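You operate a simulated robot arm through the tools that you are given. There is no shell and no other tool. Be economical: measure what you need, move in short steps, check, and stop when the job is done.

Carry out the task below with a simulated robot arm. There is one attempt and no reset: what you move stays moved.

Task
Clamp the short bar under the red toggle clamp.
Fine: it is in the green drawer, which the blue lever frees; shut the drawer again and leave it free.

It is judged by the outcome, as a careful person would: the job done as asked, and still so three seconds after it is handed in. It fails if anything else is knocked over, pushed out of place, dropped, spilled or broken.

Robot
A 7-joint arm with a three-finger gripper on a trunk, on a base that drives. Base frame: it is fixed to the floor where the robot stands at the start and does not move with it; the origin is under the middle of the robot, x ahead of it, y to its left, z up. Units: cm, degrees, N and s.
With the tool pointing down near the work surface it reaches from about 50 to 94 cm from the robot's upright axis, wherever it stands. Its first joint turns from -166.0 to 166.0 degrees. Places, roughly: blue drawer lever [70, 0, 80]; fittings bench [110, 40, 90]; green bench drawer [100, -20, 70]; red toggle clamp [90, 130, 90]. Payload 2.69 kg.
Tool frame: the origin (TCP) lies between the finger pads and is the grasp point; the fingertips stand 2.9 cm ahead of it; z points along the fingers, y is the line along which they close. Largest opening 12 cm; the body of the gripper starts 7.8 cm behind the TCP.
Orientation is that of the tool frame in the base frame, as a unit quaternion [w, x, y, z]. With the fingers straight down and closing along the base's y, the tool's x points along the base's -x, its y along +y and its z along -z.

Tools
- The arm moves only by the tool arm_command. Its argument "plan" is a list of rows, each a list of 7 numbers: the shift along the base's x, y, z in cm, then the turn, a rotation vector about the base's x, y, z in degrees, then the finger opening in cm, from 0 to 12. In form: [[dx, dy, dz, rx, ry, rz, jaw], ...]. A call has 1 to 20 rows; each row is the pose to reach, as a shift and turn from the pose commanded when the call began. A row lasts 0.2 s, in which the tool goes at most 5 cm and 8.6 degrees; a call with a longer step from one row to the next is refused whole, and so is a gripper value outside its range. Where a pose cannot be reached the arm comes as near as it can. A force on the tool above 90 N (or 10 N above the force at the start of the call, whichever is more), or a blocked arm, ends the call early, and 0.2 s more pass. The fingers move at their own pace and stop on an object; they squeeze with about 39 N. The grip force told is the motor's: it shows also when the fingers shut on nothing. Time passes only in rows, and 0.2 s behind the last, so rows that repeat a pose let the fingers close. It gives the time, the measured TCP pose, the force on the tool (base axes), the opening and the grip force at its end, in the units of the frame above (readings bear some noise), with the torque about the TCP (base axes, N m) and any sound that the robot's microphone picked up, and new pictures: "show" is both (left out), scene, wrist or none.
- Cameras (640 x 400 px; columns grow to the right, rows downward): "scene" is now at [23.87, -2.99, 132.58]; the picture's right is [-0.28, -0.96, 0.00], its down [-0.65, 0.19, -0.74] and it looks along [0.71, -0.20, -0.67] (base axes); focal length 272 px, centre (320, 200). "wrist" rides on the gripper at [6.3, 0, -10.4] in the tool frame; the picture's right is [0.00, 1.00, 0.00], its down [-0.83, 0.00, -0.56] and it looks along [-0.56, 0.00, 0.83] (tool axes); focal length 275 px, centre (320, 200). There is no depth. A picture from a camera that has moved, and an enlarged one, comes with that camera's place and axes in the base frame and with its lens. The place of the scene camera against the robot may be out by one fixed shift of up to 1.8 cm in any direction.
- move_column(by): slides the trunk up (or, below 0, down) by that many cm; the arm and the scene camera ride with it, the base frame stays. It gives what a move gives, with no picture.
- steer(legs): drives the robot by 1 to 6 legs, each [ahead, left, turn to the left] in cm, cm and degrees, along the robot's own axes; the way and the turn of a leg run together, so that a leg with both is an arc; at most 150 cm and 180 degrees a leg. The arm and the cameras ride along, it lands a little off, and it stops where it bumps. It gives what a move gives, and a new picture of the scene camera.
- turn_head(pan, tilt): turns the head with the scene camera to pan (to the left, within 86 degrees either way) and tilt (down, from -29 to 69), counted from straight ahead of the robot. It gives what a move gives, and a new picture of the scene camera.
- inspect(camera, box): a new picture of the part [left, top, right, bottom] of that camera's present view, enlarged. It takes no simulated time.
- finish_job(): hands the job in; it is judged then, once.

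Work in short steps. Places have to be worked out from the pictures, the camera data and where the tool is seen: move nearer, look again, correct. Check each grasp and each placing, and mend what went wrong. You have 120 turns and 260 pictures in all, those below and enlarged ones among them. Open the gripper and draw the arm clear of the work before you hand the job in, unless the task says otherwise; then end with one line.

The tools are called after "Emit:" as a command line: name --pt "numbers of a row" for each row, then --argument value for the rest, lists and objects as JSON in quotes. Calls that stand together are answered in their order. arm_command: Moves the arm, as the interface text tells. Its arguments: {"type":"object","properties":{"plan":{"type":"array"},"show":{"type":"string","enum":["both","scene","wrist","none"]}},"required":["plan"]} The other tools are called the same way: move_column (by) slides the trunk up or down; steer (legs) drives the base; turn_head (pan, tilt) turns the head that bears the scene camera; inspect (camera, box) takes an enlarged picture of a part of a camera's view; finish_job () hands the job in.

At the start:

```text
time: 0.0
ee_pos: [56.23, -11.77, 97.67]
orientation: [0.0, -0.001, 1.0, 0.0]
wrist_force: [0.1, -0.1, 0.1]
wrist_torque: [0.0, 0.02, -0.01]
width: 11.98
finger_force: 0.0
trunk travel left (down, up): [-57.5, 3.8]
robot x, y, heading: [-0.04, -0.09, -0.0]
head pan, tilt: [-16.0, 42.4]
```

scene: 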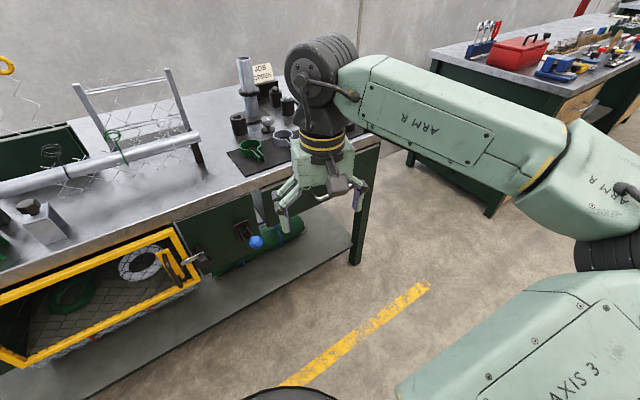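
wrist: 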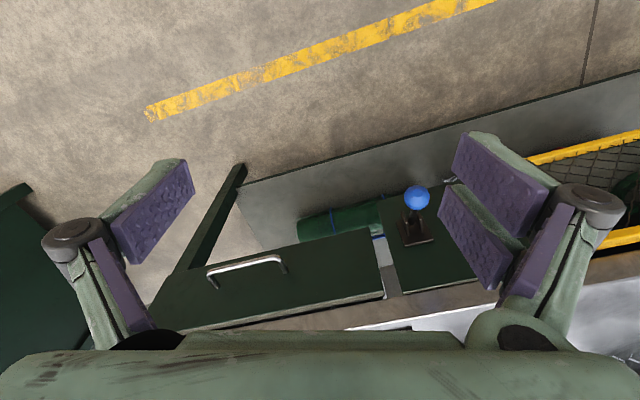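

The first pictures show the green drawer front and the blue lever beside it. I'll enlarge both before moving.

Emit:
inspect --camera "wrist" --box '[140, 150, 500, 375]'

Emit:
inspect --camera "scene" --box '[160, 100, 400, 290]'

Emit:
turn_head --pan 50 --tilt 30

```text
1.78 times, centred on (320, 262) of wrist
camera zoom: at [49.87, -11.98, 108.14], right [0.0, 1.0, 0.0], down [0.83, 0.0, 0.56], along [0.56, 0.0, -0.83], focal length 489 px, centre (320, 89)
```

zoom: 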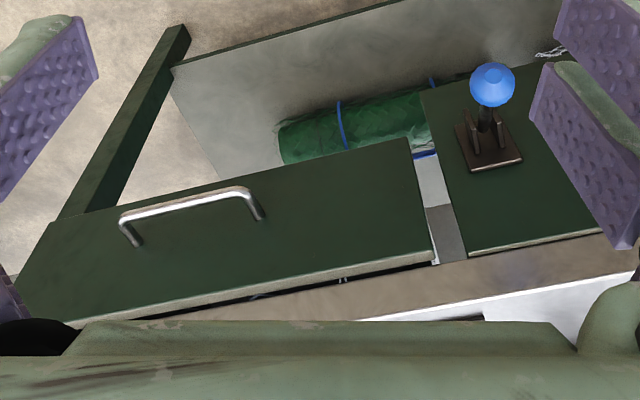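

```text
2.11 times, centred on (280, 195) of scene
camera zoom: at [23.87, -2.99, 132.58], right [-0.28, -0.96, 0.0], down [-0.65, 0.19, -0.74], along [0.71, -0.2, -0.67], focal length 574 px, centre (404, 210)
```

zoom: 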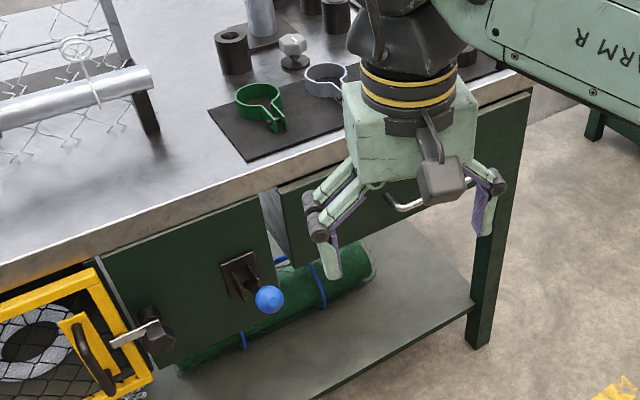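

```text
time: 1.4
ee_pos: [56.13, -11.86, 97.62]
orientation: [0.0, 0.001, 1.0, 0.0]
wrist_force: [-0.7, -0.6, 0.5]
wrist_torque: [-0.01, 0.02, 0.03]
width: 12.0
finger_force: 0.0
trunk travel left (down, up): [-57.5, 3.8]
robot x, y, heading: [-0.24, -0.05, -0.1]
head pan, tilt: [50.0, 30.0]
camera scene: at [21.68, 6.22, 134.47], right [0.77, -0.64, 0.0], down [-0.32, -0.38, -0.87], along [0.56, 0.66, -0.5], focal length 272 px, centre (320, 200)
```

scene: 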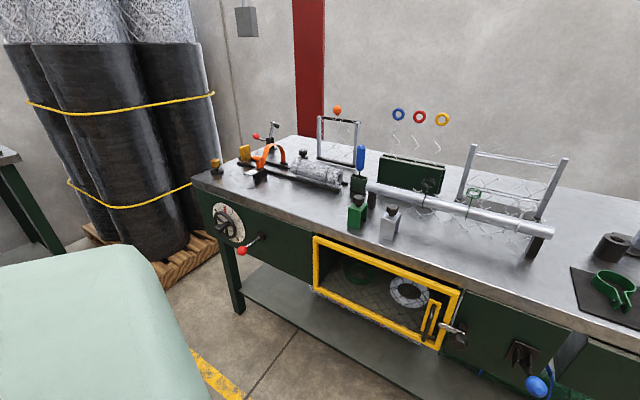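

The bench is long and runs at an angle. The red clamp should be at its far left end, so I'll enlarge that area.

Emit:
inspect --camera "scene" --box '[190, 80, 430, 260]'

Emit:
inspect --camera "scene" --box '[230, 100, 350, 190]'

Emit:
turn_head --pan 0 --tilt 50

```text
2.22 times, centred on (310, 170) of scene
camera zoom: at [21.68, 6.22, 134.47], right [0.77, -0.64, 0.0], down [-0.32, -0.38, -0.87], along [0.56, 0.66, -0.5], focal length 605 px, centre (342, 267)
```

zoom: 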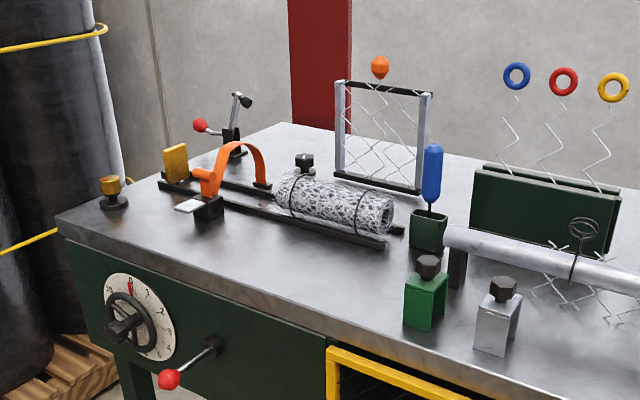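

```text
4.44 times, centred on (290, 145) of scene
camera zoom: at [21.68, 6.22, 134.47], right [0.77, -0.64, 0.0], down [-0.32, -0.38, -0.87], along [0.56, 0.66, -0.5], focal length 1211 px, centre (453, 444)
```

zoom: 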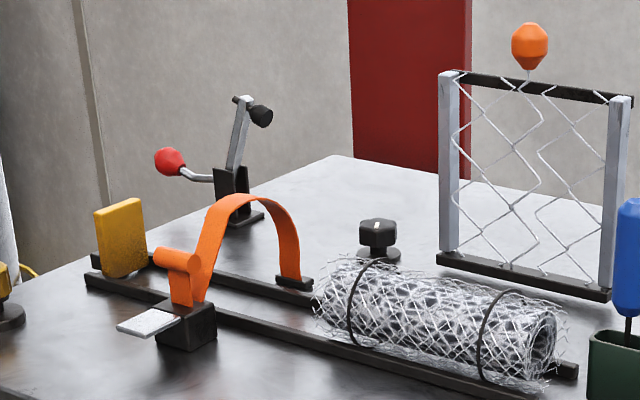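

```text
time: 2.5
ee_pos: [56.11, -11.99, 97.65]
orientation: [0.0, 0.0, 1.0, 0.0]
wrist_force: [0.7, 0.4, -0.3]
wrist_torque: [0.03, 0.02, -0.01]
width: 11.98
finger_force: 0.0
trunk travel left (down, up): [-57.5, 3.8]
robot x, y, heading: [0.53, -0.2, 0.1]
head pan, tilt: [0.0, 50.0]
camera scene: at [23.56, -0.69, 131.52], right [0.0, -1.0, 0.0], down [-0.77, 0.0, -0.64], along [0.64, 0.0, -0.77], focal length 272 px, centre (320, 200)
```

scene: 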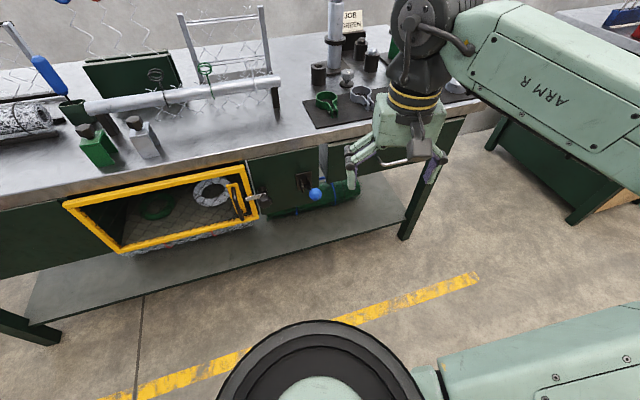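

The clamp stands open at the far left, with its red handle to the left and its arm up. The blue ball works out at about (70, 0.5, 78.5) and the drawer handle at about (77, -21, 83). I'll look closely at the lever, drawer and drawer front.

Emit:
inspect --camera "scene" --box '[240, 130, 400, 230]'

Emit:
inspect --camera "wrist" --box '[360, 160, 480, 260]'

```text
4.00 times, centred on (320, 180) of scene
camera zoom: at [23.56, -0.69, 131.52], right [0.0, -1.0, 0.0], down [-0.77, 0.0, -0.64], along [0.64, 0.0, -0.77], focal length 1090 px, centre (320, 280)
```

zoom: 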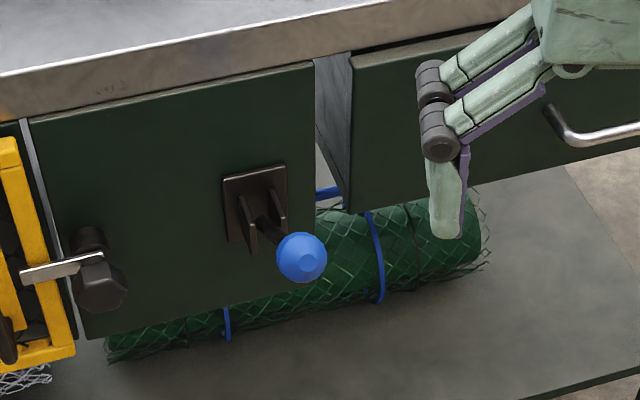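

```text
4.00 times, centred on (420, 210) of wrist
camera zoom: at [49.87, -11.98, 108.14], right [0.0, 1.0, 0.0], down [0.83, 0.0, 0.56], along [0.56, 0.0, -0.83], focal length 1101 px, centre (-80, 160)
```

zoom: 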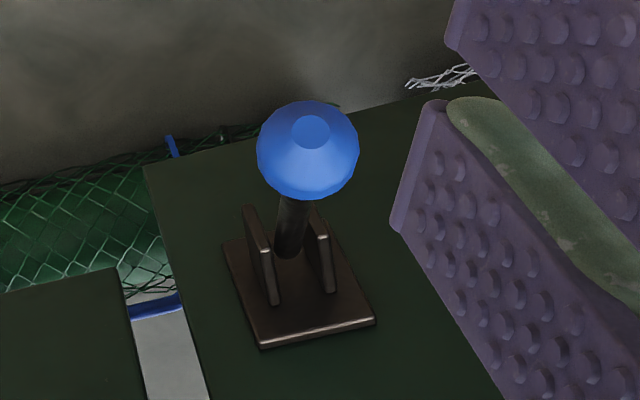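

The lever pivots between two upright plates, so it swings up and down. I'll tilt the gripper 45° toward the bench, square to its front (about 17° yaw), to see the lever from the side.

Emit:
arm_command --pt "-0.5 1 -1.5 1.1 -7.4 2.7 12" --pt "-1 2 -3 2.2 -14.9 5.4 12" --pt "-1.5 3 -5 3.3 -22.3 8 12" --pt "-2 4 -7 4.5 -29.7 10.7 12" --pt "-3 5.5 -9 5.6 -37.2 13.4 12" --pt "-3.5 7 -11 6.7 -44.6 16.1 12" --pt "-3.5 7 -11 6.7 -44.6 16.1 12"

```text
time: 4.2
ee_pos: [60.32, -10.68, 88.55]
orientation: [0.377, -0.138, 0.914, 0.057]
wrist_force: [-0.8, 0.1, 1.1]
wrist_torque: [-0.03, 0.01, -0.02]
width: 11.99
finger_force: 0.1
out of reach, approached as far as the arm can: row 4, 5, 6, 7
trunk travel left (down, up): [-57.5, 3.8]
robot x, y, heading: [-0.04, -0.13, -0.1]
head pan, tilt: [0.0, 50.0]
camera scene: at [23.56, -0.7, 131.52], right [0.0, -1.0, 0.0], down [-0.77, 0.0, -0.64], along [0.64, 0.0, -0.77], focal length 272 px, centre (320, 200)
camera wrist: at [49.11, -14.17, 91.55], right [-0.3, 0.95, 0.0], down [0.19, 0.06, 0.98], along [0.94, 0.29, -0.2], focal length 275 px, centre (320, 200)
```

scene: 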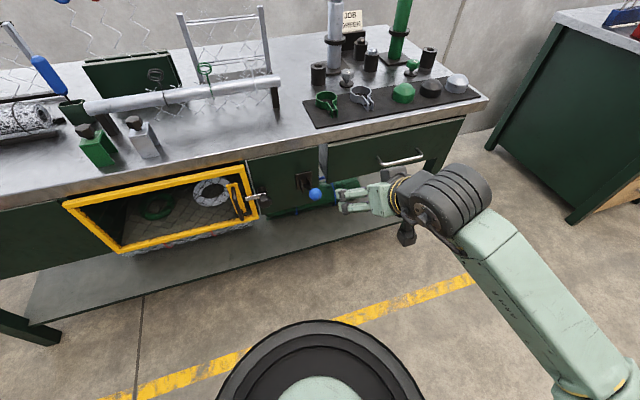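
wrist: 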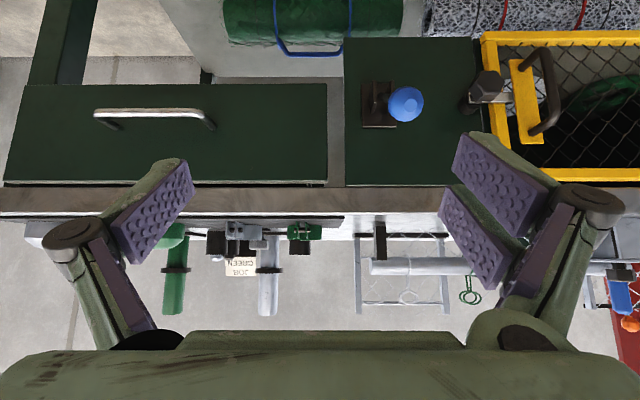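

The view is square to the bench. By triangulation the bench top is at about z=86.4, the ball at about (70.9, 1.4, 76.3) with the lever tilted up about 35°, and the drawer handle at about (84, -24, 75.5). The arm couldn't reach its last target, so I'll make a small move to see which pose counts as commanded.

Emit:
arm_command --pt "2 0 0 0 0 0 12" --show "none"

```text
time: 4.5
ee_pos: [62.47, -10.7, 88.55]
orientation: [0.379, -0.136, 0.914, 0.057]
wrist_force: [-0.3, -1.0, -0.1]
wrist_torque: [-0.01, -0.02, -0.01]
width: 11.98
finger_force: 0.1
trunk travel left (down, up): [-57.5, 3.8]
robot x, y, heading: [0.44, 0.23, -0.3]
head pan, tilt: [0.0, 50.0]
```

The commanded pose is the clipped one. I'll move to a pre-grasp point about 7 cm back from the blue ball along the tool axis.

Emit:
arm_command --pt "1 3 -2 0 0 0 12" --pt "2 6 -4 0 0 0 9" --pt "3 9 -6 0 0 0 7" --pt "3.6 10.7 -7.2 0 0 0 7" --pt "3.6 10.7 -7.2 0 0 0 7"

```text
time: 5.8
ee_pos: [66.36, 0.39, 81.57]
orientation: [0.378, -0.137, 0.914, 0.057]
wrist_force: [-0.1, 0.1, -0.3]
wrist_torque: [0.03, 0.03, 0.0]
width: 6.98
finger_force: 0.1
trunk travel left (down, up): [-57.5, 3.8]
robot x, y, heading: [0.12, -0.3, 0.0]
head pan, tilt: [0.0, 50.0]
camera scene: at [23.56, -0.7, 131.52], right [0.0, -1.0, 0.0], down [-0.77, 0.0, -0.64], along [0.64, 0.0, -0.77], focal length 272 px, centre (320, 200)
camera wrist: at [55.05, -3.17, 84.61], right [-0.3, 0.96, 0.0], down [0.19, 0.06, 0.98], along [0.94, 0.29, -0.2], focal length 275 px, centre (320, 200)
```

scene: 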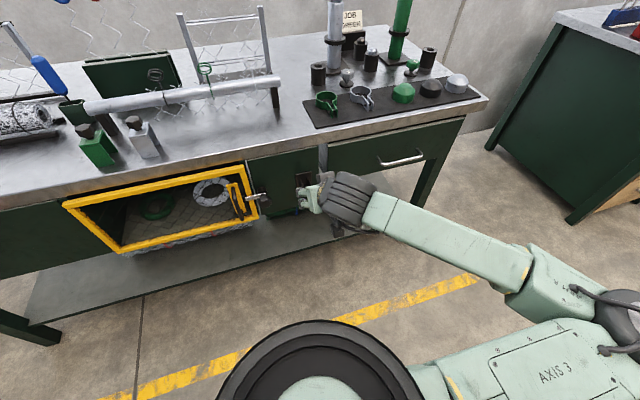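
wrist: 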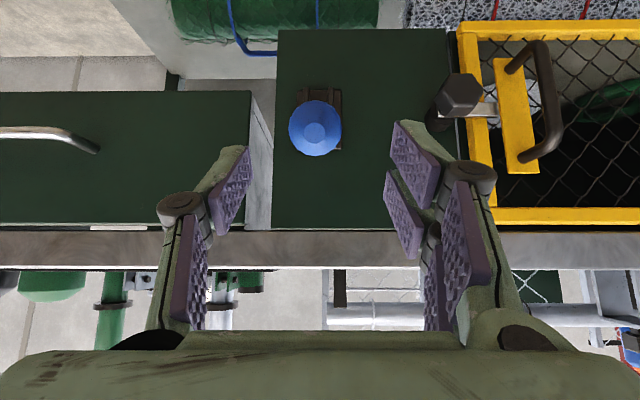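

The ball checks out at (70.9, 1.4, 76.4). I'll move in along the tool axis and close on it.

Emit:
arm_command --pt "1.5 0.35 -1.75 0 0 0 7" --pt "3 0.7 -3.5 0 0 0 7" --pt "4.5 1.0 -5.2 0 0 0 7" --pt "4.5 1.0 -5.2 0 0 0 3" --pt "4.5 1.0 -5.2 0 0 0 1" --pt "4.5 1.0 -5.2 0 0 0 1"

```text
time: 7.2
ee_pos: [70.56, 1.3, 76.48]
orientation: [0.377, -0.14, 0.914, 0.06]
wrist_force: [-2.6, 16.3, -1.9]
wrist_torque: [-0.16, -0.14, 0.06]
width: 3.11
finger_force: 15.8
trunk travel left (down, up): [-57.5, 3.8]
robot x, y, heading: [-0.08, 0.07, 0.0]
head pan, tilt: [0.0, 50.0]
camera scene: at [23.56, -0.57, 131.52], right [0.0, -1.0, 0.0], down [-0.77, 0.0, -0.64], along [0.64, 0.0, -0.77], focal length 272 px, centre (320, 200)
camera wrist: at [59.29, -2.29, 79.4], right [-0.3, 0.95, 0.0], down [0.19, 0.06, 0.98], along [0.93, 0.3, -0.2], focal length 275 px, centre (320, 200)
```

scene: 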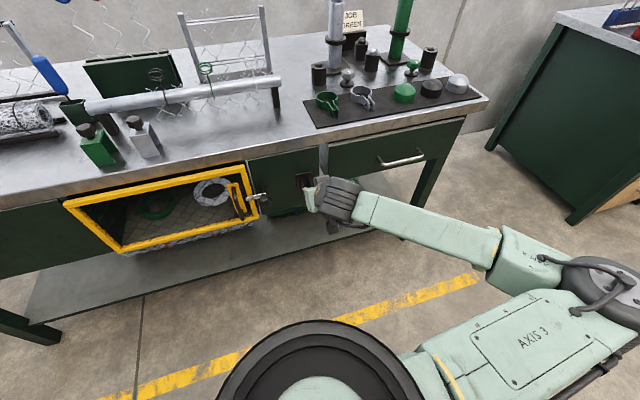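
wrist: 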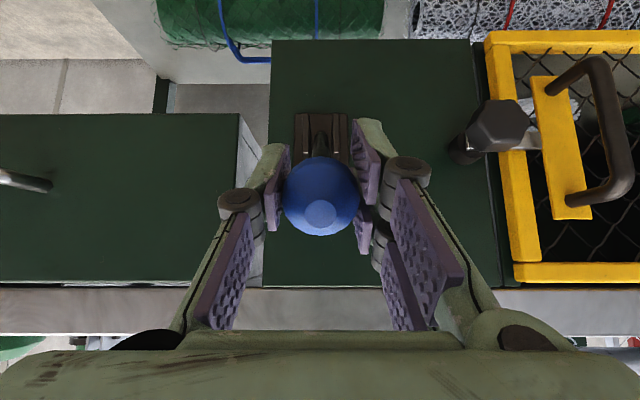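

The ball is held. I'll try pressing it down along the lever's arc by about 2 cm and watch the forces.

Emit:
arm_command --pt "-0.4 -0.12 -0.7 0 0 0 1" --pt "-0.8 -0.25 -1.6 0 0 0 1" --pt "-0.8 -0.25 -1.6 0 0 0 1" --show "wrist"

```text
time: 8.0
ee_pos: [69.73, 1.17, 74.97]
orientation: [0.379, -0.139, 0.913, 0.059]
wrist_force: [-4.5, 24.6, 13.8]
wrist_torque: [0.2, -1.32, -0.12]
width: 3.03
finger_force: 45.0
trunk travel left (down, up): [-57.5, 3.8]
robot x, y, heading: [-0.01, 0.24, -0.3]
head pan, tilt: [0.0, 50.0]
camera wrist: at [58.5, -2.53, 78.0], right [-0.3, 0.95, 0.0], down [0.18, 0.06, 0.98], along [0.94, 0.3, -0.19], focal length 275 px, centre (320, 200)
```

wrist: 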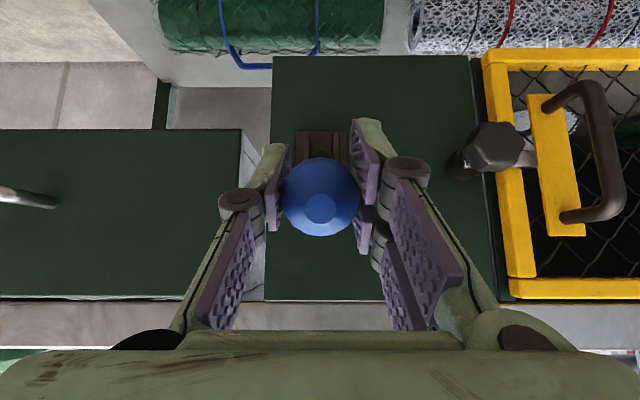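

The lever is moving. I'll carry on down and ease the side load by shifting slightly in +y.

Emit:
arm_command --pt "-0.2 0.3 -1.0 0 0 0 1" --pt "-0.4 0.25 -2.0 0 0 0 1" --pt "-0.4 0.25 -3.2 0 0 0 1" --pt "-0.2 0.3 -4.4 0 0 0 1" --pt "-0.2 0.3 -4.4 0 0 0 1" --show "wrist"

```text
time: 9.2
ee_pos: [69.79, 1.12, 70.16]
orientation: [0.377, -0.135, 0.915, 0.055]
wrist_force: [-10.2, -5.1, -2.1]
wrist_torque: [-0.14, 0.17, 0.47]
width: 3.48
finger_force: 44.8
trunk travel left (down, up): [-57.5, 3.8]
robot x, y, heading: [0.54, 0.14, 0.1]
head pan, tilt: [0.0, 50.0]
camera wrist: at [58.4, -2.45, 73.21], right [-0.29, 0.96, 0.0], down [0.19, 0.06, 0.98], along [0.94, 0.29, -0.2], focal length 275 px, centre (320, 200)
```

wrist: 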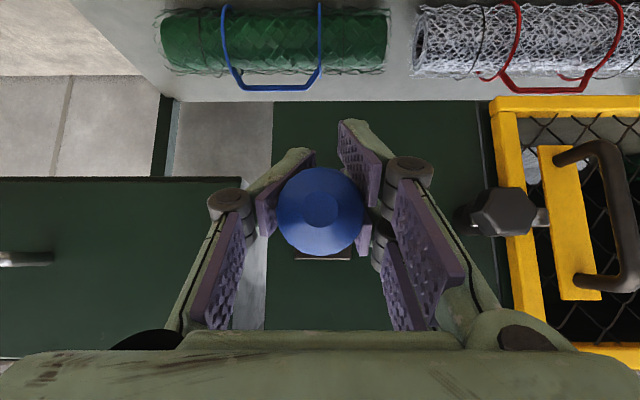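

The lever is past level with little resistance. I'll go on down, curving inward, until it meets its stop.

Emit:
arm_command --pt "0.3 0.1 -1.0 0 0 0 1" --pt "0.8 0.25 -2.0 0 0 0 1" --pt "1.4 0.4 -2.9 0 0 0 1" --pt "1.4 0.4 -2.9 0 0 0 1" --show "wrist"

```text
time: 10.2
ee_pos: [71.13, 1.53, 67.45]
orientation: [0.379, -0.135, 0.914, 0.057]
wrist_force: [3.2, -2.1, -0.7]
wrist_torque: [0.12, 0.13, 0.14]
width: 1.32
finger_force: 1.4
trunk travel left (down, up): [-57.5, 3.8]
robot x, y, heading: [0.15, 0.09, -0.2]
head pan, tilt: [0.0, 50.0]
camera wrist: at [59.79, -1.96, 70.4], right [-0.29, 0.96, 0.0], down [0.19, 0.06, 0.98], along [0.94, 0.29, -0.2], focal length 275 px, centre (320, 200)
```

wrist: 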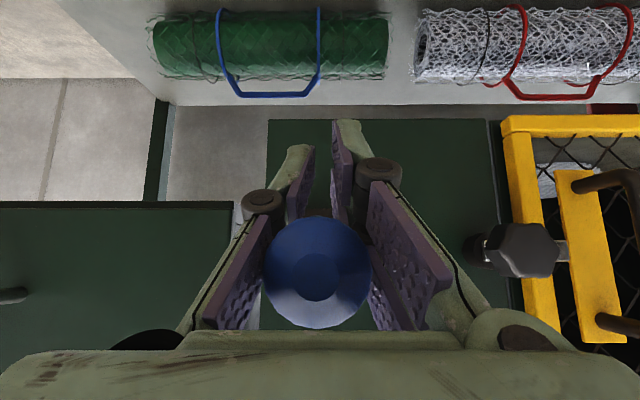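

The ball slipped back toward the palm, so the lever seems to have stopped near horizontal. I'll open the fingers and back off along the tool axis to look.

Emit:
arm_command --pt "0 0 0 0 0 0 6" --pt "0 0 0 0 0 0 7" --pt "-1.8 -0.5 2 0 0 0 7" --pt "-3.6 -1.1 4 0 0 0 7" --pt "-5.4 -1.6 6 0 0 0 7" --pt "-5.4 -1.6 6 0 0 0 7"

```text
time: 11.6
ee_pos: [65.74, 0.03, 73.59]
orientation: [0.378, -0.137, 0.914, 0.057]
wrist_force: [-1.3, -0.3, -0.3]
wrist_torque: [0.0, 0.01, -0.02]
width: 7.0
finger_force: 0.0
trunk travel left (down, up): [-57.5, 3.8]
robot x, y, heading: [0.07, -0.3, -0.0]
head pan, tilt: [0.0, 50.0]
camera scene: at [23.56, -0.7, 131.52], right [0.0, -1.0, 0.0], down [-0.77, 0.0, -0.64], along [0.64, 0.0, -0.77], focal length 272 px, centre (320, 200)
camera wrist: at [54.44, -3.51, 76.49], right [-0.3, 0.96, 0.0], down [0.19, 0.06, 0.98], along [0.94, 0.29, -0.2], focal length 275 px, centre (320, 200)
```

scene: 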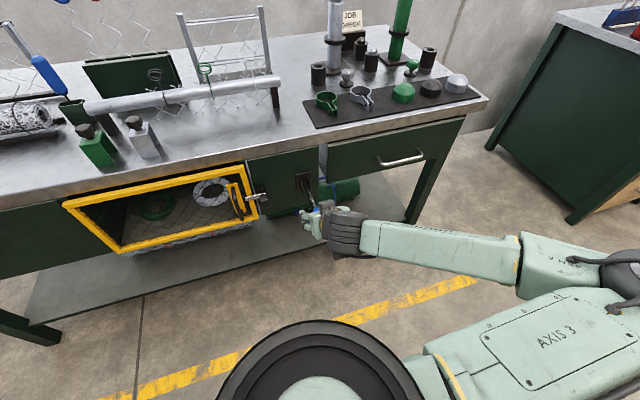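
wrist: 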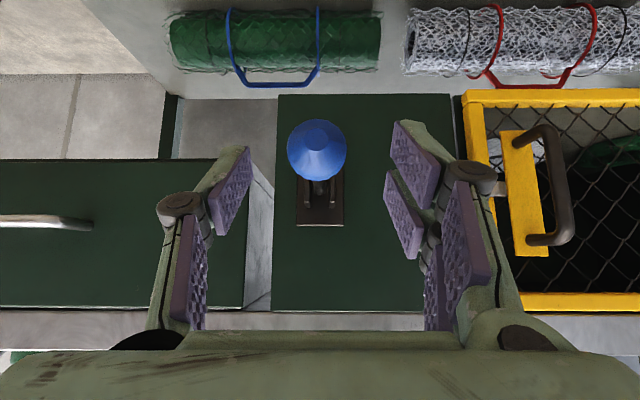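

The lever is now just below horizontal, with the ball at about (68.5, 0.7, 70.6). I'll grip it again and press on down, more straight this time.

Emit:
arm_command --pt "1.5 0.4 -1.7 0 0 0 7" --pt "3.0 0.9 -3.3 0 0 0 7" --pt "3.0 0.9 -3.3 0 0 0 3" --pt "3.0 0.9 -3.3 0 0 0 1" --pt "3.0 0.9 -3.3 0 0 0 1" --pt "3.0 0.9 -4.3 0 0 0 1" --pt "3.1 0.9 -5.3 0 0 0 1" --pt "3.1 0.9 -5.3 0 0 0 1" --show "wrist"

```text
time: 13.3
ee_pos: [68.72, 0.72, 68.22]
orientation: [0.379, -0.135, 0.914, 0.056]
wrist_force: [3.6, -11.0, 6.0]
wrist_torque: [0.06, -0.89, 0.01]
width: 3.0
finger_force: 44.9
trunk travel left (down, up): [-57.5, 3.8]
robot x, y, heading: [-0.21, 0.1, -0.1]
head pan, tilt: [0.0, 50.0]
camera wrist: at [57.53, -2.73, 71.17], right [-0.29, 0.96, 0.0], down [0.18, 0.06, 0.98], along [0.94, 0.29, -0.19], focal length 275 px, centre (320, 200)
```

wrist: 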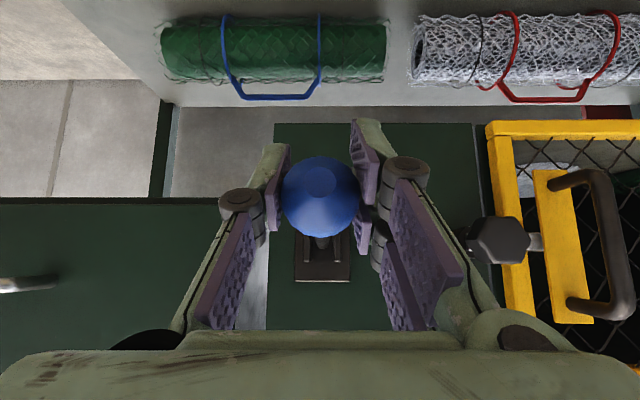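

It's gripped well and moving down. I'll go further, curving slightly inward.

Emit:
arm_command --pt "0.2 0.06 -0.7 0 0 0 1" --pt "0.5 0.15 -1.4 0 0 0 1" --pt "0.9 0.25 -2.1 0 0 0 1" --pt "0.9 0.25 -2.1 0 0 0 1" --show "wrist"

```text
time: 14.3
ee_pos: [69.54, 1.03, 66.05]
orientation: [0.377, -0.134, 0.915, 0.056]
wrist_force: [-13.6, -21.6, -0.3]
wrist_torque: [0.64, -1.0, -0.09]
width: 2.95
finger_force: 45.0
trunk travel left (down, up): [-57.5, 3.8]
robot x, y, heading: [-0.06, -0.0, 0.1]
head pan, tilt: [0.0, 50.0]
camera wrist: at [58.23, -2.52, 69.02], right [-0.29, 0.96, 0.0], down [0.19, 0.06, 0.98], along [0.94, 0.29, -0.2], focal length 275 px, centre (320, 200)
```

wrist: 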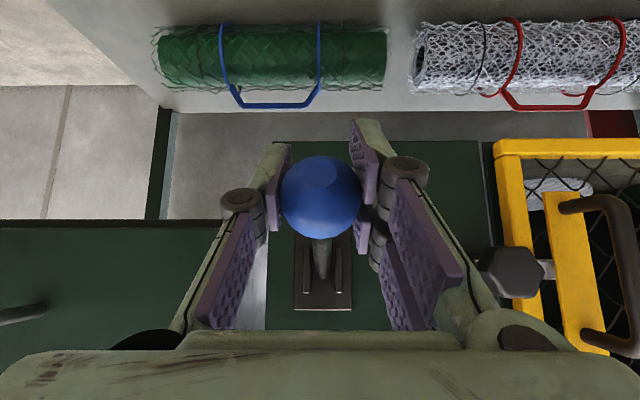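

Emit:
arm_command --pt "0.5 0.15 -0.6 0 0 0 1" --pt "1.1 0.3 -1.2 0 0 0 1" --pt "1.1 0.3 -1.2 0 0 0 1" --show "wrist"

```text
time: 15.2
ee_pos: [70.5, 1.32, 64.49]
orientation: [0.374, -0.135, 0.916, 0.055]
wrist_force: [-25.3, -22.4, -18.3]
wrist_torque: [0.37, -0.5, 0.23]
width: 3.36
finger_force: 45.0
trunk travel left (down, up): [-57.5, 3.8]
robot x, y, heading: [0.01, -0.03, -0.1]
head pan, tilt: [0.0, 50.0]
camera wrist: at [59.26, -2.18, 67.6], right [-0.29, 0.96, 0.0], down [0.19, 0.06, 0.98], along [0.94, 0.29, -0.2], focal length 275 px, centre (320, 200)
```

wrist: 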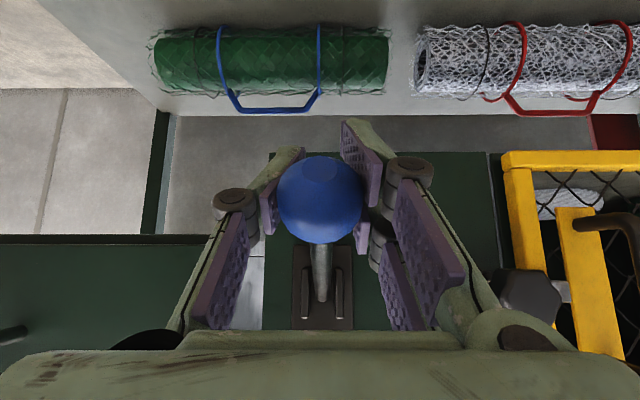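

The reaction points outward and down, so I've pressed inward too much. I'll shift down and slightly back.

Emit:
arm_command --pt "-0.4 -0.05 -0.7 0 0 0 1" --pt "-0.3 -0.1 -1.4 0 0 0 1" --pt "-0.3 -0.1 -1.4 0 0 0 1" --show "wrist"

```text
time: 15.9
ee_pos: [70.93, 1.4, 63.91]
orientation: [0.384, -0.137, 0.911, 0.056]
wrist_force: [28.1, -8.3, 15.7]
wrist_torque: [0.17, -0.31, 0.14]
width: 3.25
finger_force: 45.0
trunk travel left (down, up): [-57.5, 3.8]
robot x, y, heading: [0.02, -0.37, 0.1]
head pan, tilt: [0.0, 50.0]
camera wrist: at [59.53, -2.13, 66.7], right [-0.3, 0.95, -0.01], down [0.17, 0.06, 0.98], along [0.94, 0.29, -0.18], focal length 275 px, centre (320, 200)
```

wrist: 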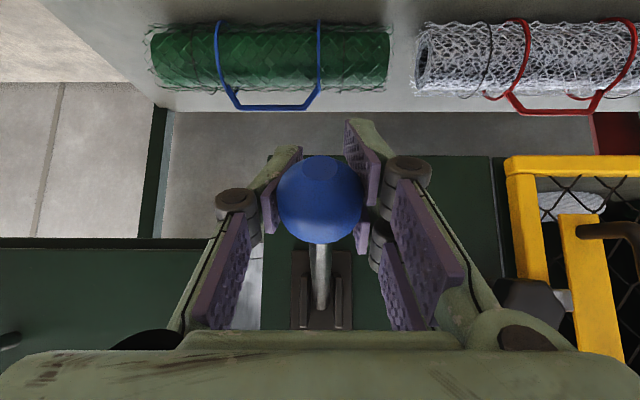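

The motion ended with a reaction of about 30 N, so this looks like the stop. I'll release, back off and look.

Emit:
arm_command --pt "0 0 0.3 0 0 0 4" --pt "0 0 0.3 0 0 0 7" --pt "-1.8 -0.5 2.3 0 0 0 7" --pt "-3.6 -1.1 4.5 0 0 0 7" --pt "-5.4 -1.6 7.5 0 0 0 7" --pt "-6.4 -1.9 10.5 0 0 0 7" --pt "-6.4 -1.9 10.5 0 0 0 7"

```text
time: 17.6
ee_pos: [63.92, -0.55, 73.92]
orientation: [0.378, -0.136, 0.914, 0.056]
wrist_force: [-0.4, -0.4, 0.0]
wrist_torque: [0.01, -0.02, 0.01]
width: 7.0
finger_force: 0.0
trunk travel left (down, up): [-57.5, 3.8]
robot x, y, heading: [0.27, 0.01, -0.2]
head pan, tilt: [0.0, 50.0]
camera scene: at [23.56, -0.7, 131.52], right [0.0, -1.0, 0.0], down [-0.77, 0.0, -0.64], along [0.64, 0.0, -0.77], focal length 272 px, centre (320, 200)
camera wrist: at [52.75, -4.03, 76.91], right [-0.3, 0.96, 0.0], down [0.19, 0.06, 0.98], along [0.94, 0.29, -0.2], focal length 275 px, centre (320, 200)
```

scene: 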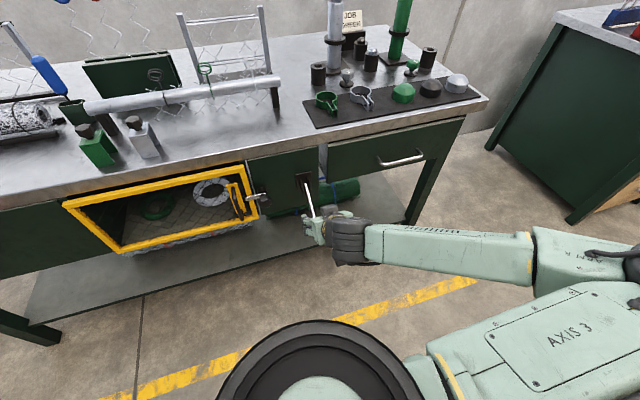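
wrist: 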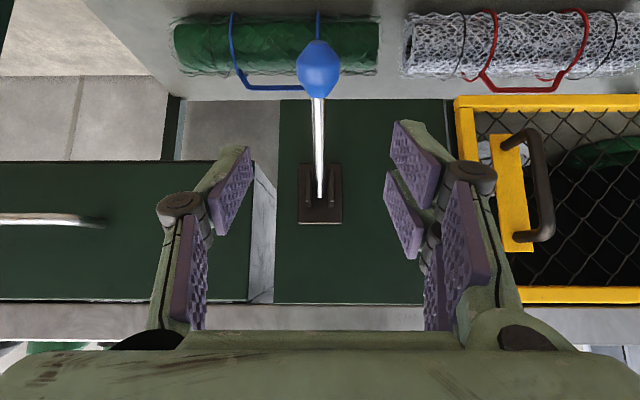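

The lever now hangs down at its lower stop. Next is the drawer: I'll move in front of the handle and pitch the tool up to nearly horizontal.

Emit:
arm_command --pt "1 -4 0.5 1 -3.3 0 9" --pt "2.7 -8.5 1 2 -6.7 0 9" --pt "4.5 -13 1.5 4 -13.4 0 9" --pt "6.5 -17.5 2 6 -20.1 0 9" --pt "8.5 -22 2.5 8 -26.8 0 9" --pt "10.7 -26.6 3 10.2 -33.5 0 9" --pt "10.7 -26.6 3 10.2 -33.5 0 9"

```text
refused: row 6 steps farther than a row can; nothing moved
```

Emit:
arm_command --pt "1 -4 0.5 1 -3.3 0 9" --pt "2.5 -8 1 2 -6.7 0 9" --pt "4 -12 1.5 4 -13.4 0 9" --pt "5.8 -16 2 6 -20.1 0 9" --pt "7.6 -20 2.5 8 -26.8 0 9" --pt "9.2 -24 2.8 10.2 -33.5 0 9" --pt "10.7 -26.6 3 10.2 -33.5 0 9" --pt "10.7 -26.6 3 10.2 -33.5 0 9"

```text
time: 19.4
ee_pos: [74.78, -27.07, 76.97]
orientation: [0.636, -0.114, 0.758, 0.096]
wrist_force: [-0.9, -0.6, -0.3]
wrist_torque: [0.03, -0.01, -0.02]
width: 8.99
finger_force: 0.1
trunk travel left (down, up): [-57.5, 3.8]
robot x, y, heading: [-0.27, 0.14, -0.1]
head pan, tilt: [0.0, 50.0]
camera scene: at [23.56, -0.7, 131.52], right [0.0, -1.0, 0.0], down [-0.77, 0.0, -0.64], along [0.64, 0.0, -0.77], focal length 272 px, centre (320, 200)
camera wrist: at [63.97, -30.45, 72.62], right [-0.29, 0.96, 0.0], down [-0.39, -0.11, 0.92], along [0.87, 0.27, 0.4], focal length 275 px, centre (320, 200)
```

scene: 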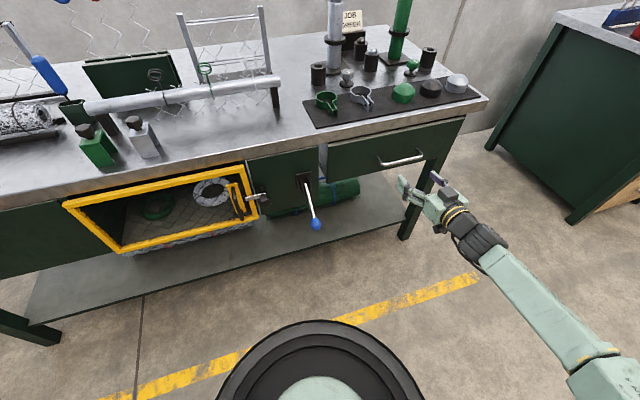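
wrist: 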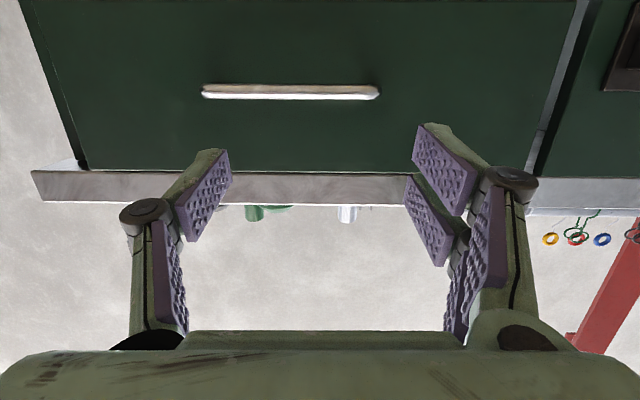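

The handle works out at about (86.1, -25.7, 73.5). I'll roll the gripper 90° so the fingers close vertically on the bar, and line up with it.

Emit:
arm_command --pt "0.25 -0.1 -0.2 7.7 2.3 -1.4 6" --pt "0.5 -0.2 -0.4 15.4 4.7 -2.9 6" --pt "0.75 -0.3 -0.5 23.1 7 -4.3 6" --pt "1 -0.4 -0.7 30.8 9.3 -5.7 6" --pt "1.3 -0.5 -0.9 38.5 11.7 -7.1 6" --pt "1.5 -0.65 -1 46.3 14 -8.6 6" --pt "1.8 -0.8 -1.2 54 16.4 -10 6" --pt "2 -0.9 -1.4 61.7 18.7 -11.4 6" --pt "2.3 -1 -1.5 69.4 21 -12.8 6" --pt "2.6 -1.1 -1.7 77.1 23.4 -14.3 6" --pt "2.8 -1.2 -1.9 84.8 25.7 -15.7 6" --pt "2.8 -1.2 -1.9 84.8 25.7 -15.7 6"

```text
time: 21.9
ee_pos: [77.59, -28.32, 75.0]
orientation: [0.383, 0.457, 0.614, 0.517]
wrist_force: [0.7, 0.1, -0.2]
wrist_torque: [0.0, -0.01, 0.03]
width: 6.02
finger_force: 0.0
trunk travel left (down, up): [-57.5, 3.8]
robot x, y, heading: [0.37, 0.14, -0.2]
head pan, tilt: [0.0, 50.0]
camera scene: at [23.56, -0.7, 131.52], right [0.0, -1.0, 0.0], down [-0.77, 0.0, -0.64], along [0.64, 0.0, -0.77], focal length 272 px, centre (320, 200)
camera wrist: at [65.92, -25.29, 76.89], right [0.16, 0.05, 0.99], down [-0.28, -0.95, 0.1], along [0.95, -0.29, -0.14], focal length 275 px, centre (320, 200)
```

scene: 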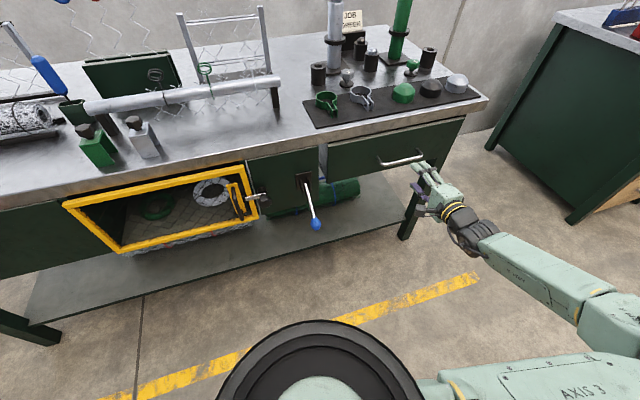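
wrist: 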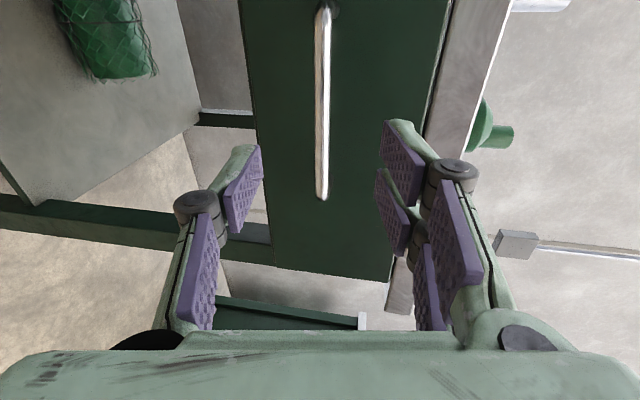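

The handle lies centred between the fingers. I'll advance 7 cm along the tool axis and check.

Emit:
arm_command --pt "2.2 0.7 -0.4 0 0 0 6" --pt "4.4 1.3 -0.8 0 0 0 6" --pt "6.6 2 -1.2 0 0 0 6" --pt "6.6 2 -1.2 0 0 0 6" --show "wrist"

```text
time: 22.9
ee_pos: [84.1, -26.51, 73.83]
orientation: [0.384, 0.457, 0.614, 0.517]
wrist_force: [-0.6, 0.8, 0.3]
wrist_torque: [0.02, 0.0, 0.02]
width: 6.0
finger_force: 0.0
trunk travel left (down, up): [-57.5, 3.8]
robot x, y, heading: [-0.26, -0.14, -0.3]
head pan, tilt: [0.0, 50.0]
camera wrist: at [72.52, -23.41, 75.68], right [0.16, 0.05, 0.99], down [-0.28, -0.95, 0.1], along [0.95, -0.29, -0.14], focal length 275 px, centre (320, 200)
```

wrist: 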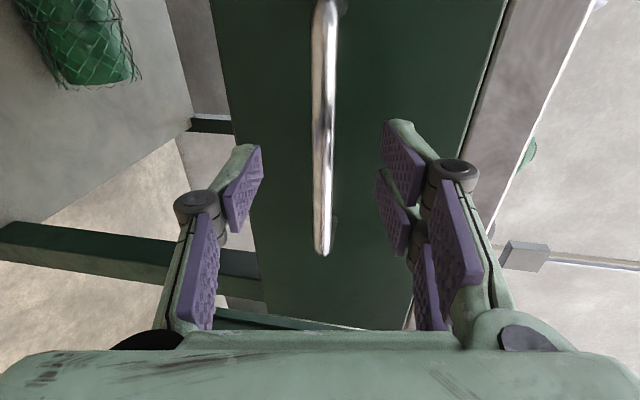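

Parallax puts the bar at n≈76, and the TCP is at 72.8. I'll advance 2.5 cm more and close.

Emit:
arm_command --pt "1.2 0.35 -0.2 0 0 0 6" --pt "2.4 0.7 -0.4 0 0 0 6" --pt "2.4 0.7 -0.4 0 0 0 3" --pt "2.4 0.7 -0.4 0 0 0 0.5" --pt "2.4 0.7 -0.4 0 0 0 0.5" --pt "2.4 0.7 -0.4 0 0 0 0.5" --show "wrist"

```text
time: 24.4
ee_pos: [86.68, -25.88, 73.52]
orientation: [0.385, 0.455, 0.615, 0.517]
wrist_force: [2.2, -0.3, 5.3]
wrist_torque: [0.01, -0.01, 0.09]
width: 1.09
finger_force: 18.7
trunk travel left (down, up): [-57.5, 3.8]
robot x, y, heading: [-0.08, 0.02, 0.0]
head pan, tilt: [0.0, 50.0]
camera wrist: at [75.02, -22.73, 75.37], right [0.16, 0.06, 0.99], down [-0.28, -0.95, 0.1], along [0.95, -0.29, -0.14], focal length 275 px, centre (320, 200)
```

wrist: 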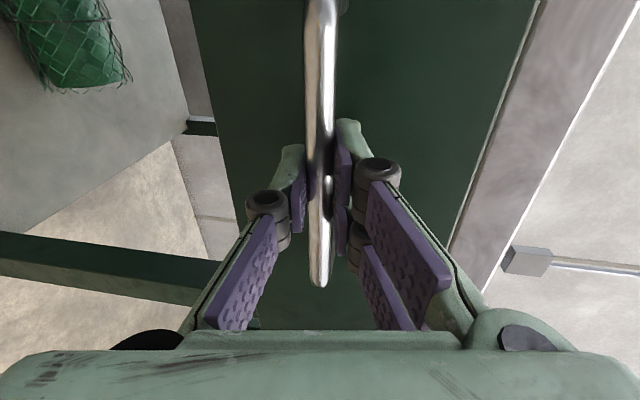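

Gripped at 1.1 cm on the bar. I'll pull gently outward along -n.

Emit:
arm_command --pt "-1 -0.3 0 0 0 0 0.5" --pt "-2.4 -0.73 0 0 0 0 0.5" --pt "-3.8 -1.15 0 0 0 0 0.5" --pt "-4.8 -1.45 0 0 0 0 0.5" --pt "-4.8 -1.45 0 0 0 0 0.5"

```text
time: 25.6
ee_pos: [81.58, -27.34, 73.51]
orientation: [0.384, 0.457, 0.615, 0.516]
wrist_force: [2.1, -11.7, 7.5]
wrist_torque: [-0.19, -0.11, -0.41]
width: 1.08
finger_force: 38.4
trunk travel left (down, up): [-57.5, 3.8]
robot x, y, heading: [0.03, -0.35, 0.2]
head pan, tilt: [0.0, 50.0]
camera scene: at [23.5, -0.75, 131.54], right [0.0, -1.0, 0.0], down [-0.77, 0.0, -0.64], along [0.64, 0.0, -0.77], focal length 272 px, centre (320, 200)
camera wrist: at [69.99, -24.33, 75.4], right [0.16, 0.06, 0.99], down [-0.29, -0.95, 0.1], along [0.94, -0.3, -0.14], focal length 275 px, centre (320, 200)
```

scene: 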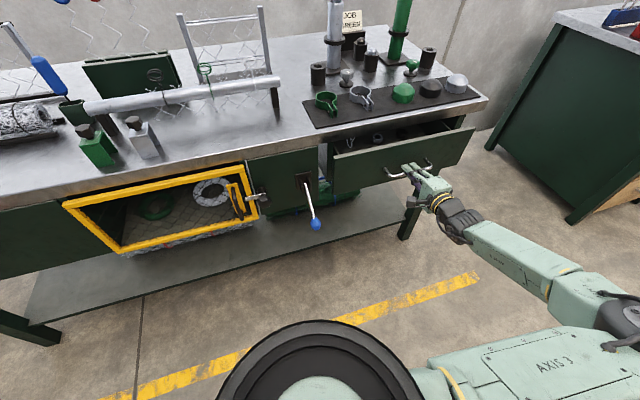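
wrist: 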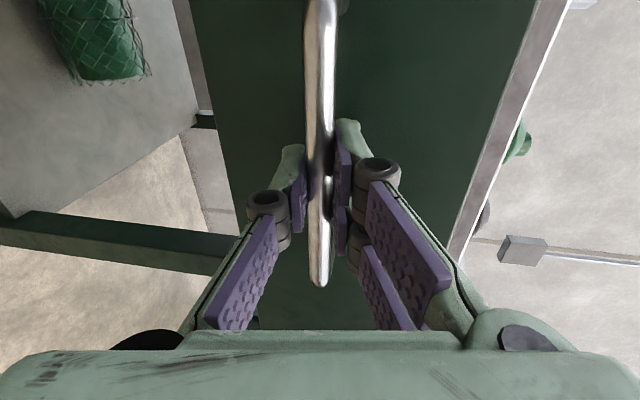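

The drawer is free and opening. I'll keep pulling it out along the same line.

Emit:
arm_command --pt "-1.5 -0.5 0 0 0 0 0.5" --pt "-3.3 -1.1 0 0 0 0 0.5" --pt "-5.1 -1.7 0 0 0 0 0.5" --pt "-6.9 -2.3 0 0 0 0 0.5" --pt "-8.7 -2.9 0 0 0 0 0.5" --pt "-10.5 -3.4 0 0 0 0 0.5" --pt "-12 -3.9 0 0 0 0 0.5" --pt "-12 -3.9 0 0 0 0 0.5"

```text
time: 27.4
ee_pos: [69.85, -31.23, 73.62]
orientation: [0.384, 0.457, 0.614, 0.517]
wrist_force: [6.0, -17.6, 9.4]
wrist_torque: [-0.32, -0.18, -0.91]
width: 1.09
finger_force: 37.8
trunk travel left (down, up): [-57.5, 3.8]
robot x, y, heading: [-0.05, 0.12, 0.0]
head pan, tilt: [0.0, 50.0]
camera scene: at [23.51, -0.75, 131.53], right [0.0, -1.0, 0.0], down [-0.77, 0.0, -0.64], along [0.64, 0.0, -0.77], focal length 272 px, centre (320, 200)
camera wrist: at [58.06, -28.2, 75.4], right [0.16, 0.05, 0.99], down [-0.28, -0.95, 0.1], along [0.94, -0.3, -0.14], focal length 275 px, centre (320, 200)
```

scene: 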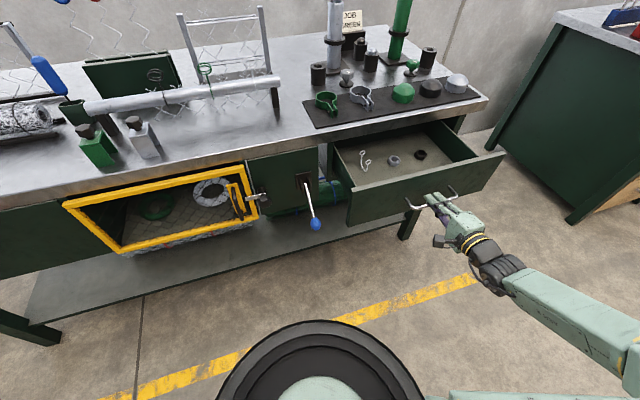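
wrist: 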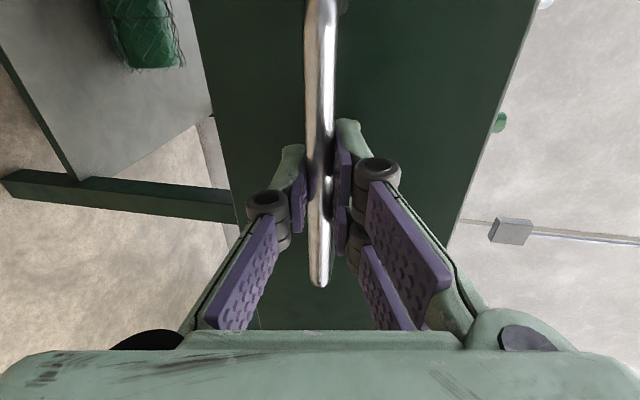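

The drawer is open about 17 cm. I'll check its contents.

Emit:
inspect --camera "scene" --box '[320, 110, 520, 235]'

```text
3.20 times, centred on (420, 172) of scene
camera zoom: at [23.51, -0.75, 131.53], right [0.0, -1.0, 0.0], down [-0.77, 0.0, -0.64], along [0.64, 0.0, -0.77], focal length 872 px, centre (0, 288)
```

zoom: 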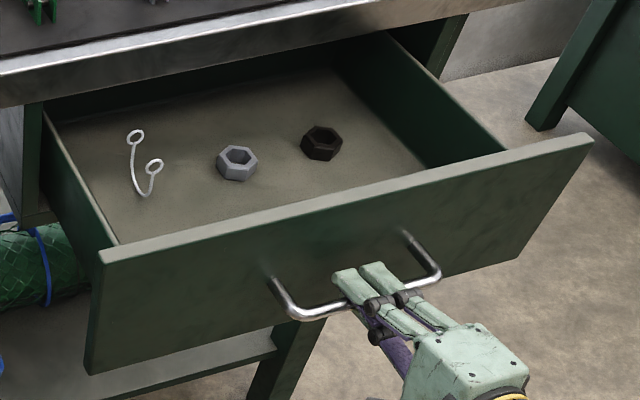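

No bar in view yet; it may be deeper in or hidden behind the front. I'll pull out another 6 cm, minding the stop.

Emit:
arm_command --pt "-1.4 -0.45 0 0 0 0 0.5" --pt "-2.8 -0.9 0 0 0 0 0.5" --pt "-4.2 -1.35 0 0 0 0 0.5" --pt "-5.6 -1.8 0 0 0 0 0.5" --pt "-5.6 -1.8 0 0 0 0 0.5" --show "none"

Emit:
inspect --camera "scene" --box '[320, 110, 520, 235]'

```text
time: 28.6
ee_pos: [64.22, -32.86, 73.56]
orientation: [0.386, 0.456, 0.614, 0.516]
wrist_force: [8.3, -28.7, 19.3]
wrist_torque: [-0.05, -0.07, -0.57]
width: 1.07
finger_force: 38.0
trunk travel left (down, up): [-57.5, 3.8]
robot x, y, heading: [0.01, -0.15, -0.2]
head pan, tilt: [0.0, 50.0]
```

```text
3.20 times, centred on (420, 172) of scene
camera zoom: at [23.47, -0.78, 131.56], right [0.0, -1.0, 0.0], down [-0.77, 0.0, -0.64], along [0.64, 0.0, -0.77], focal length 872 px, centre (0, 288)
```

zoom: 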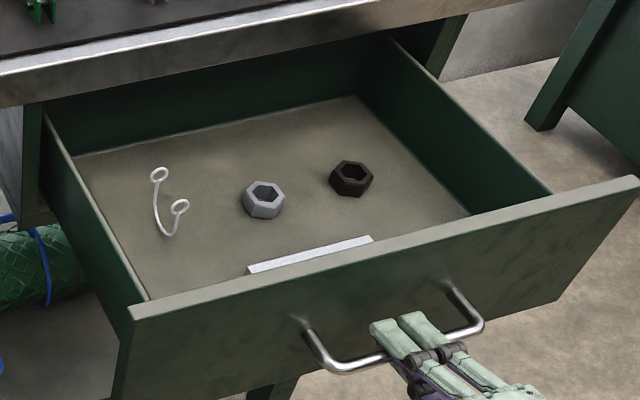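

The bar is there, just behind the drawer front. I'll release the handle and back away.

Emit:
arm_command --pt "0 0 0 0 0 0 3" --pt "0 0 0 0 0 0 5" --pt "-2 -0.6 0.4 0 0 0 5" --pt "-4.5 -1.4 0.8 0 0 0 5" --pt "-7 -2.1 1.2 0 0 0 5" --pt "-7 -2.1 1.2 0 0 0 5"

```text
time: 29.9
ee_pos: [57.41, -34.88, 74.48]
orientation: [0.383, 0.455, 0.616, 0.517]
wrist_force: [-1.1, 0.8, -0.1]
wrist_torque: [-0.01, 0.02, 0.01]
width: 5.0
finger_force: 0.0
trunk travel left (down, up): [-57.5, 3.8]
robot x, y, heading: [0.14, -0.17, -0.1]
head pan, tilt: [0.0, 50.0]
camera scene: at [23.56, -0.7, 131.52], right [0.0, -1.0, 0.0], down [-0.77, 0.0, -0.64], along [0.64, 0.0, -0.77], focal length 272 px, centre (320, 200)
camera wrist: at [45.69, -31.92, 76.34], right [0.16, 0.05, 0.99], down [-0.28, -0.95, 0.1], along [0.95, -0.29, -0.14], focal length 275 px, centre (320, 200)
```

scene: 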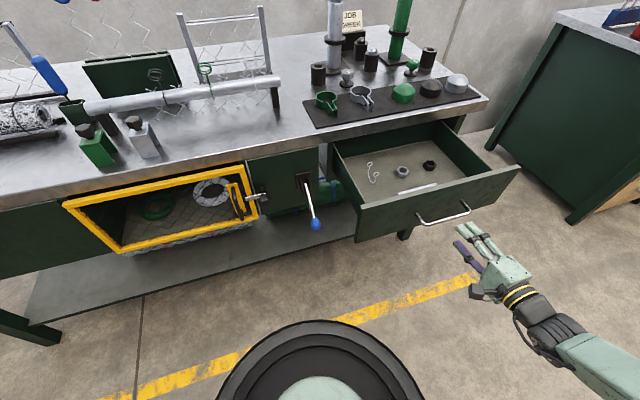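
wrist: 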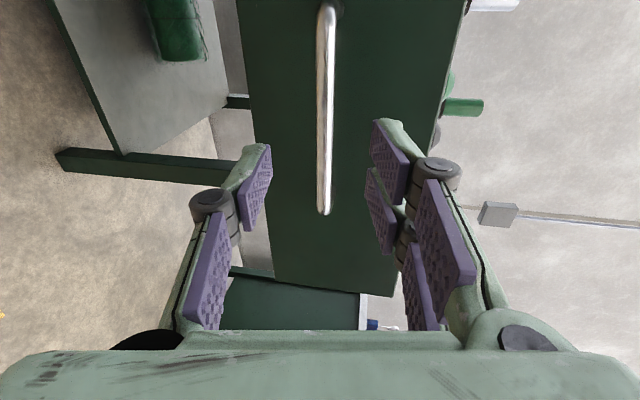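

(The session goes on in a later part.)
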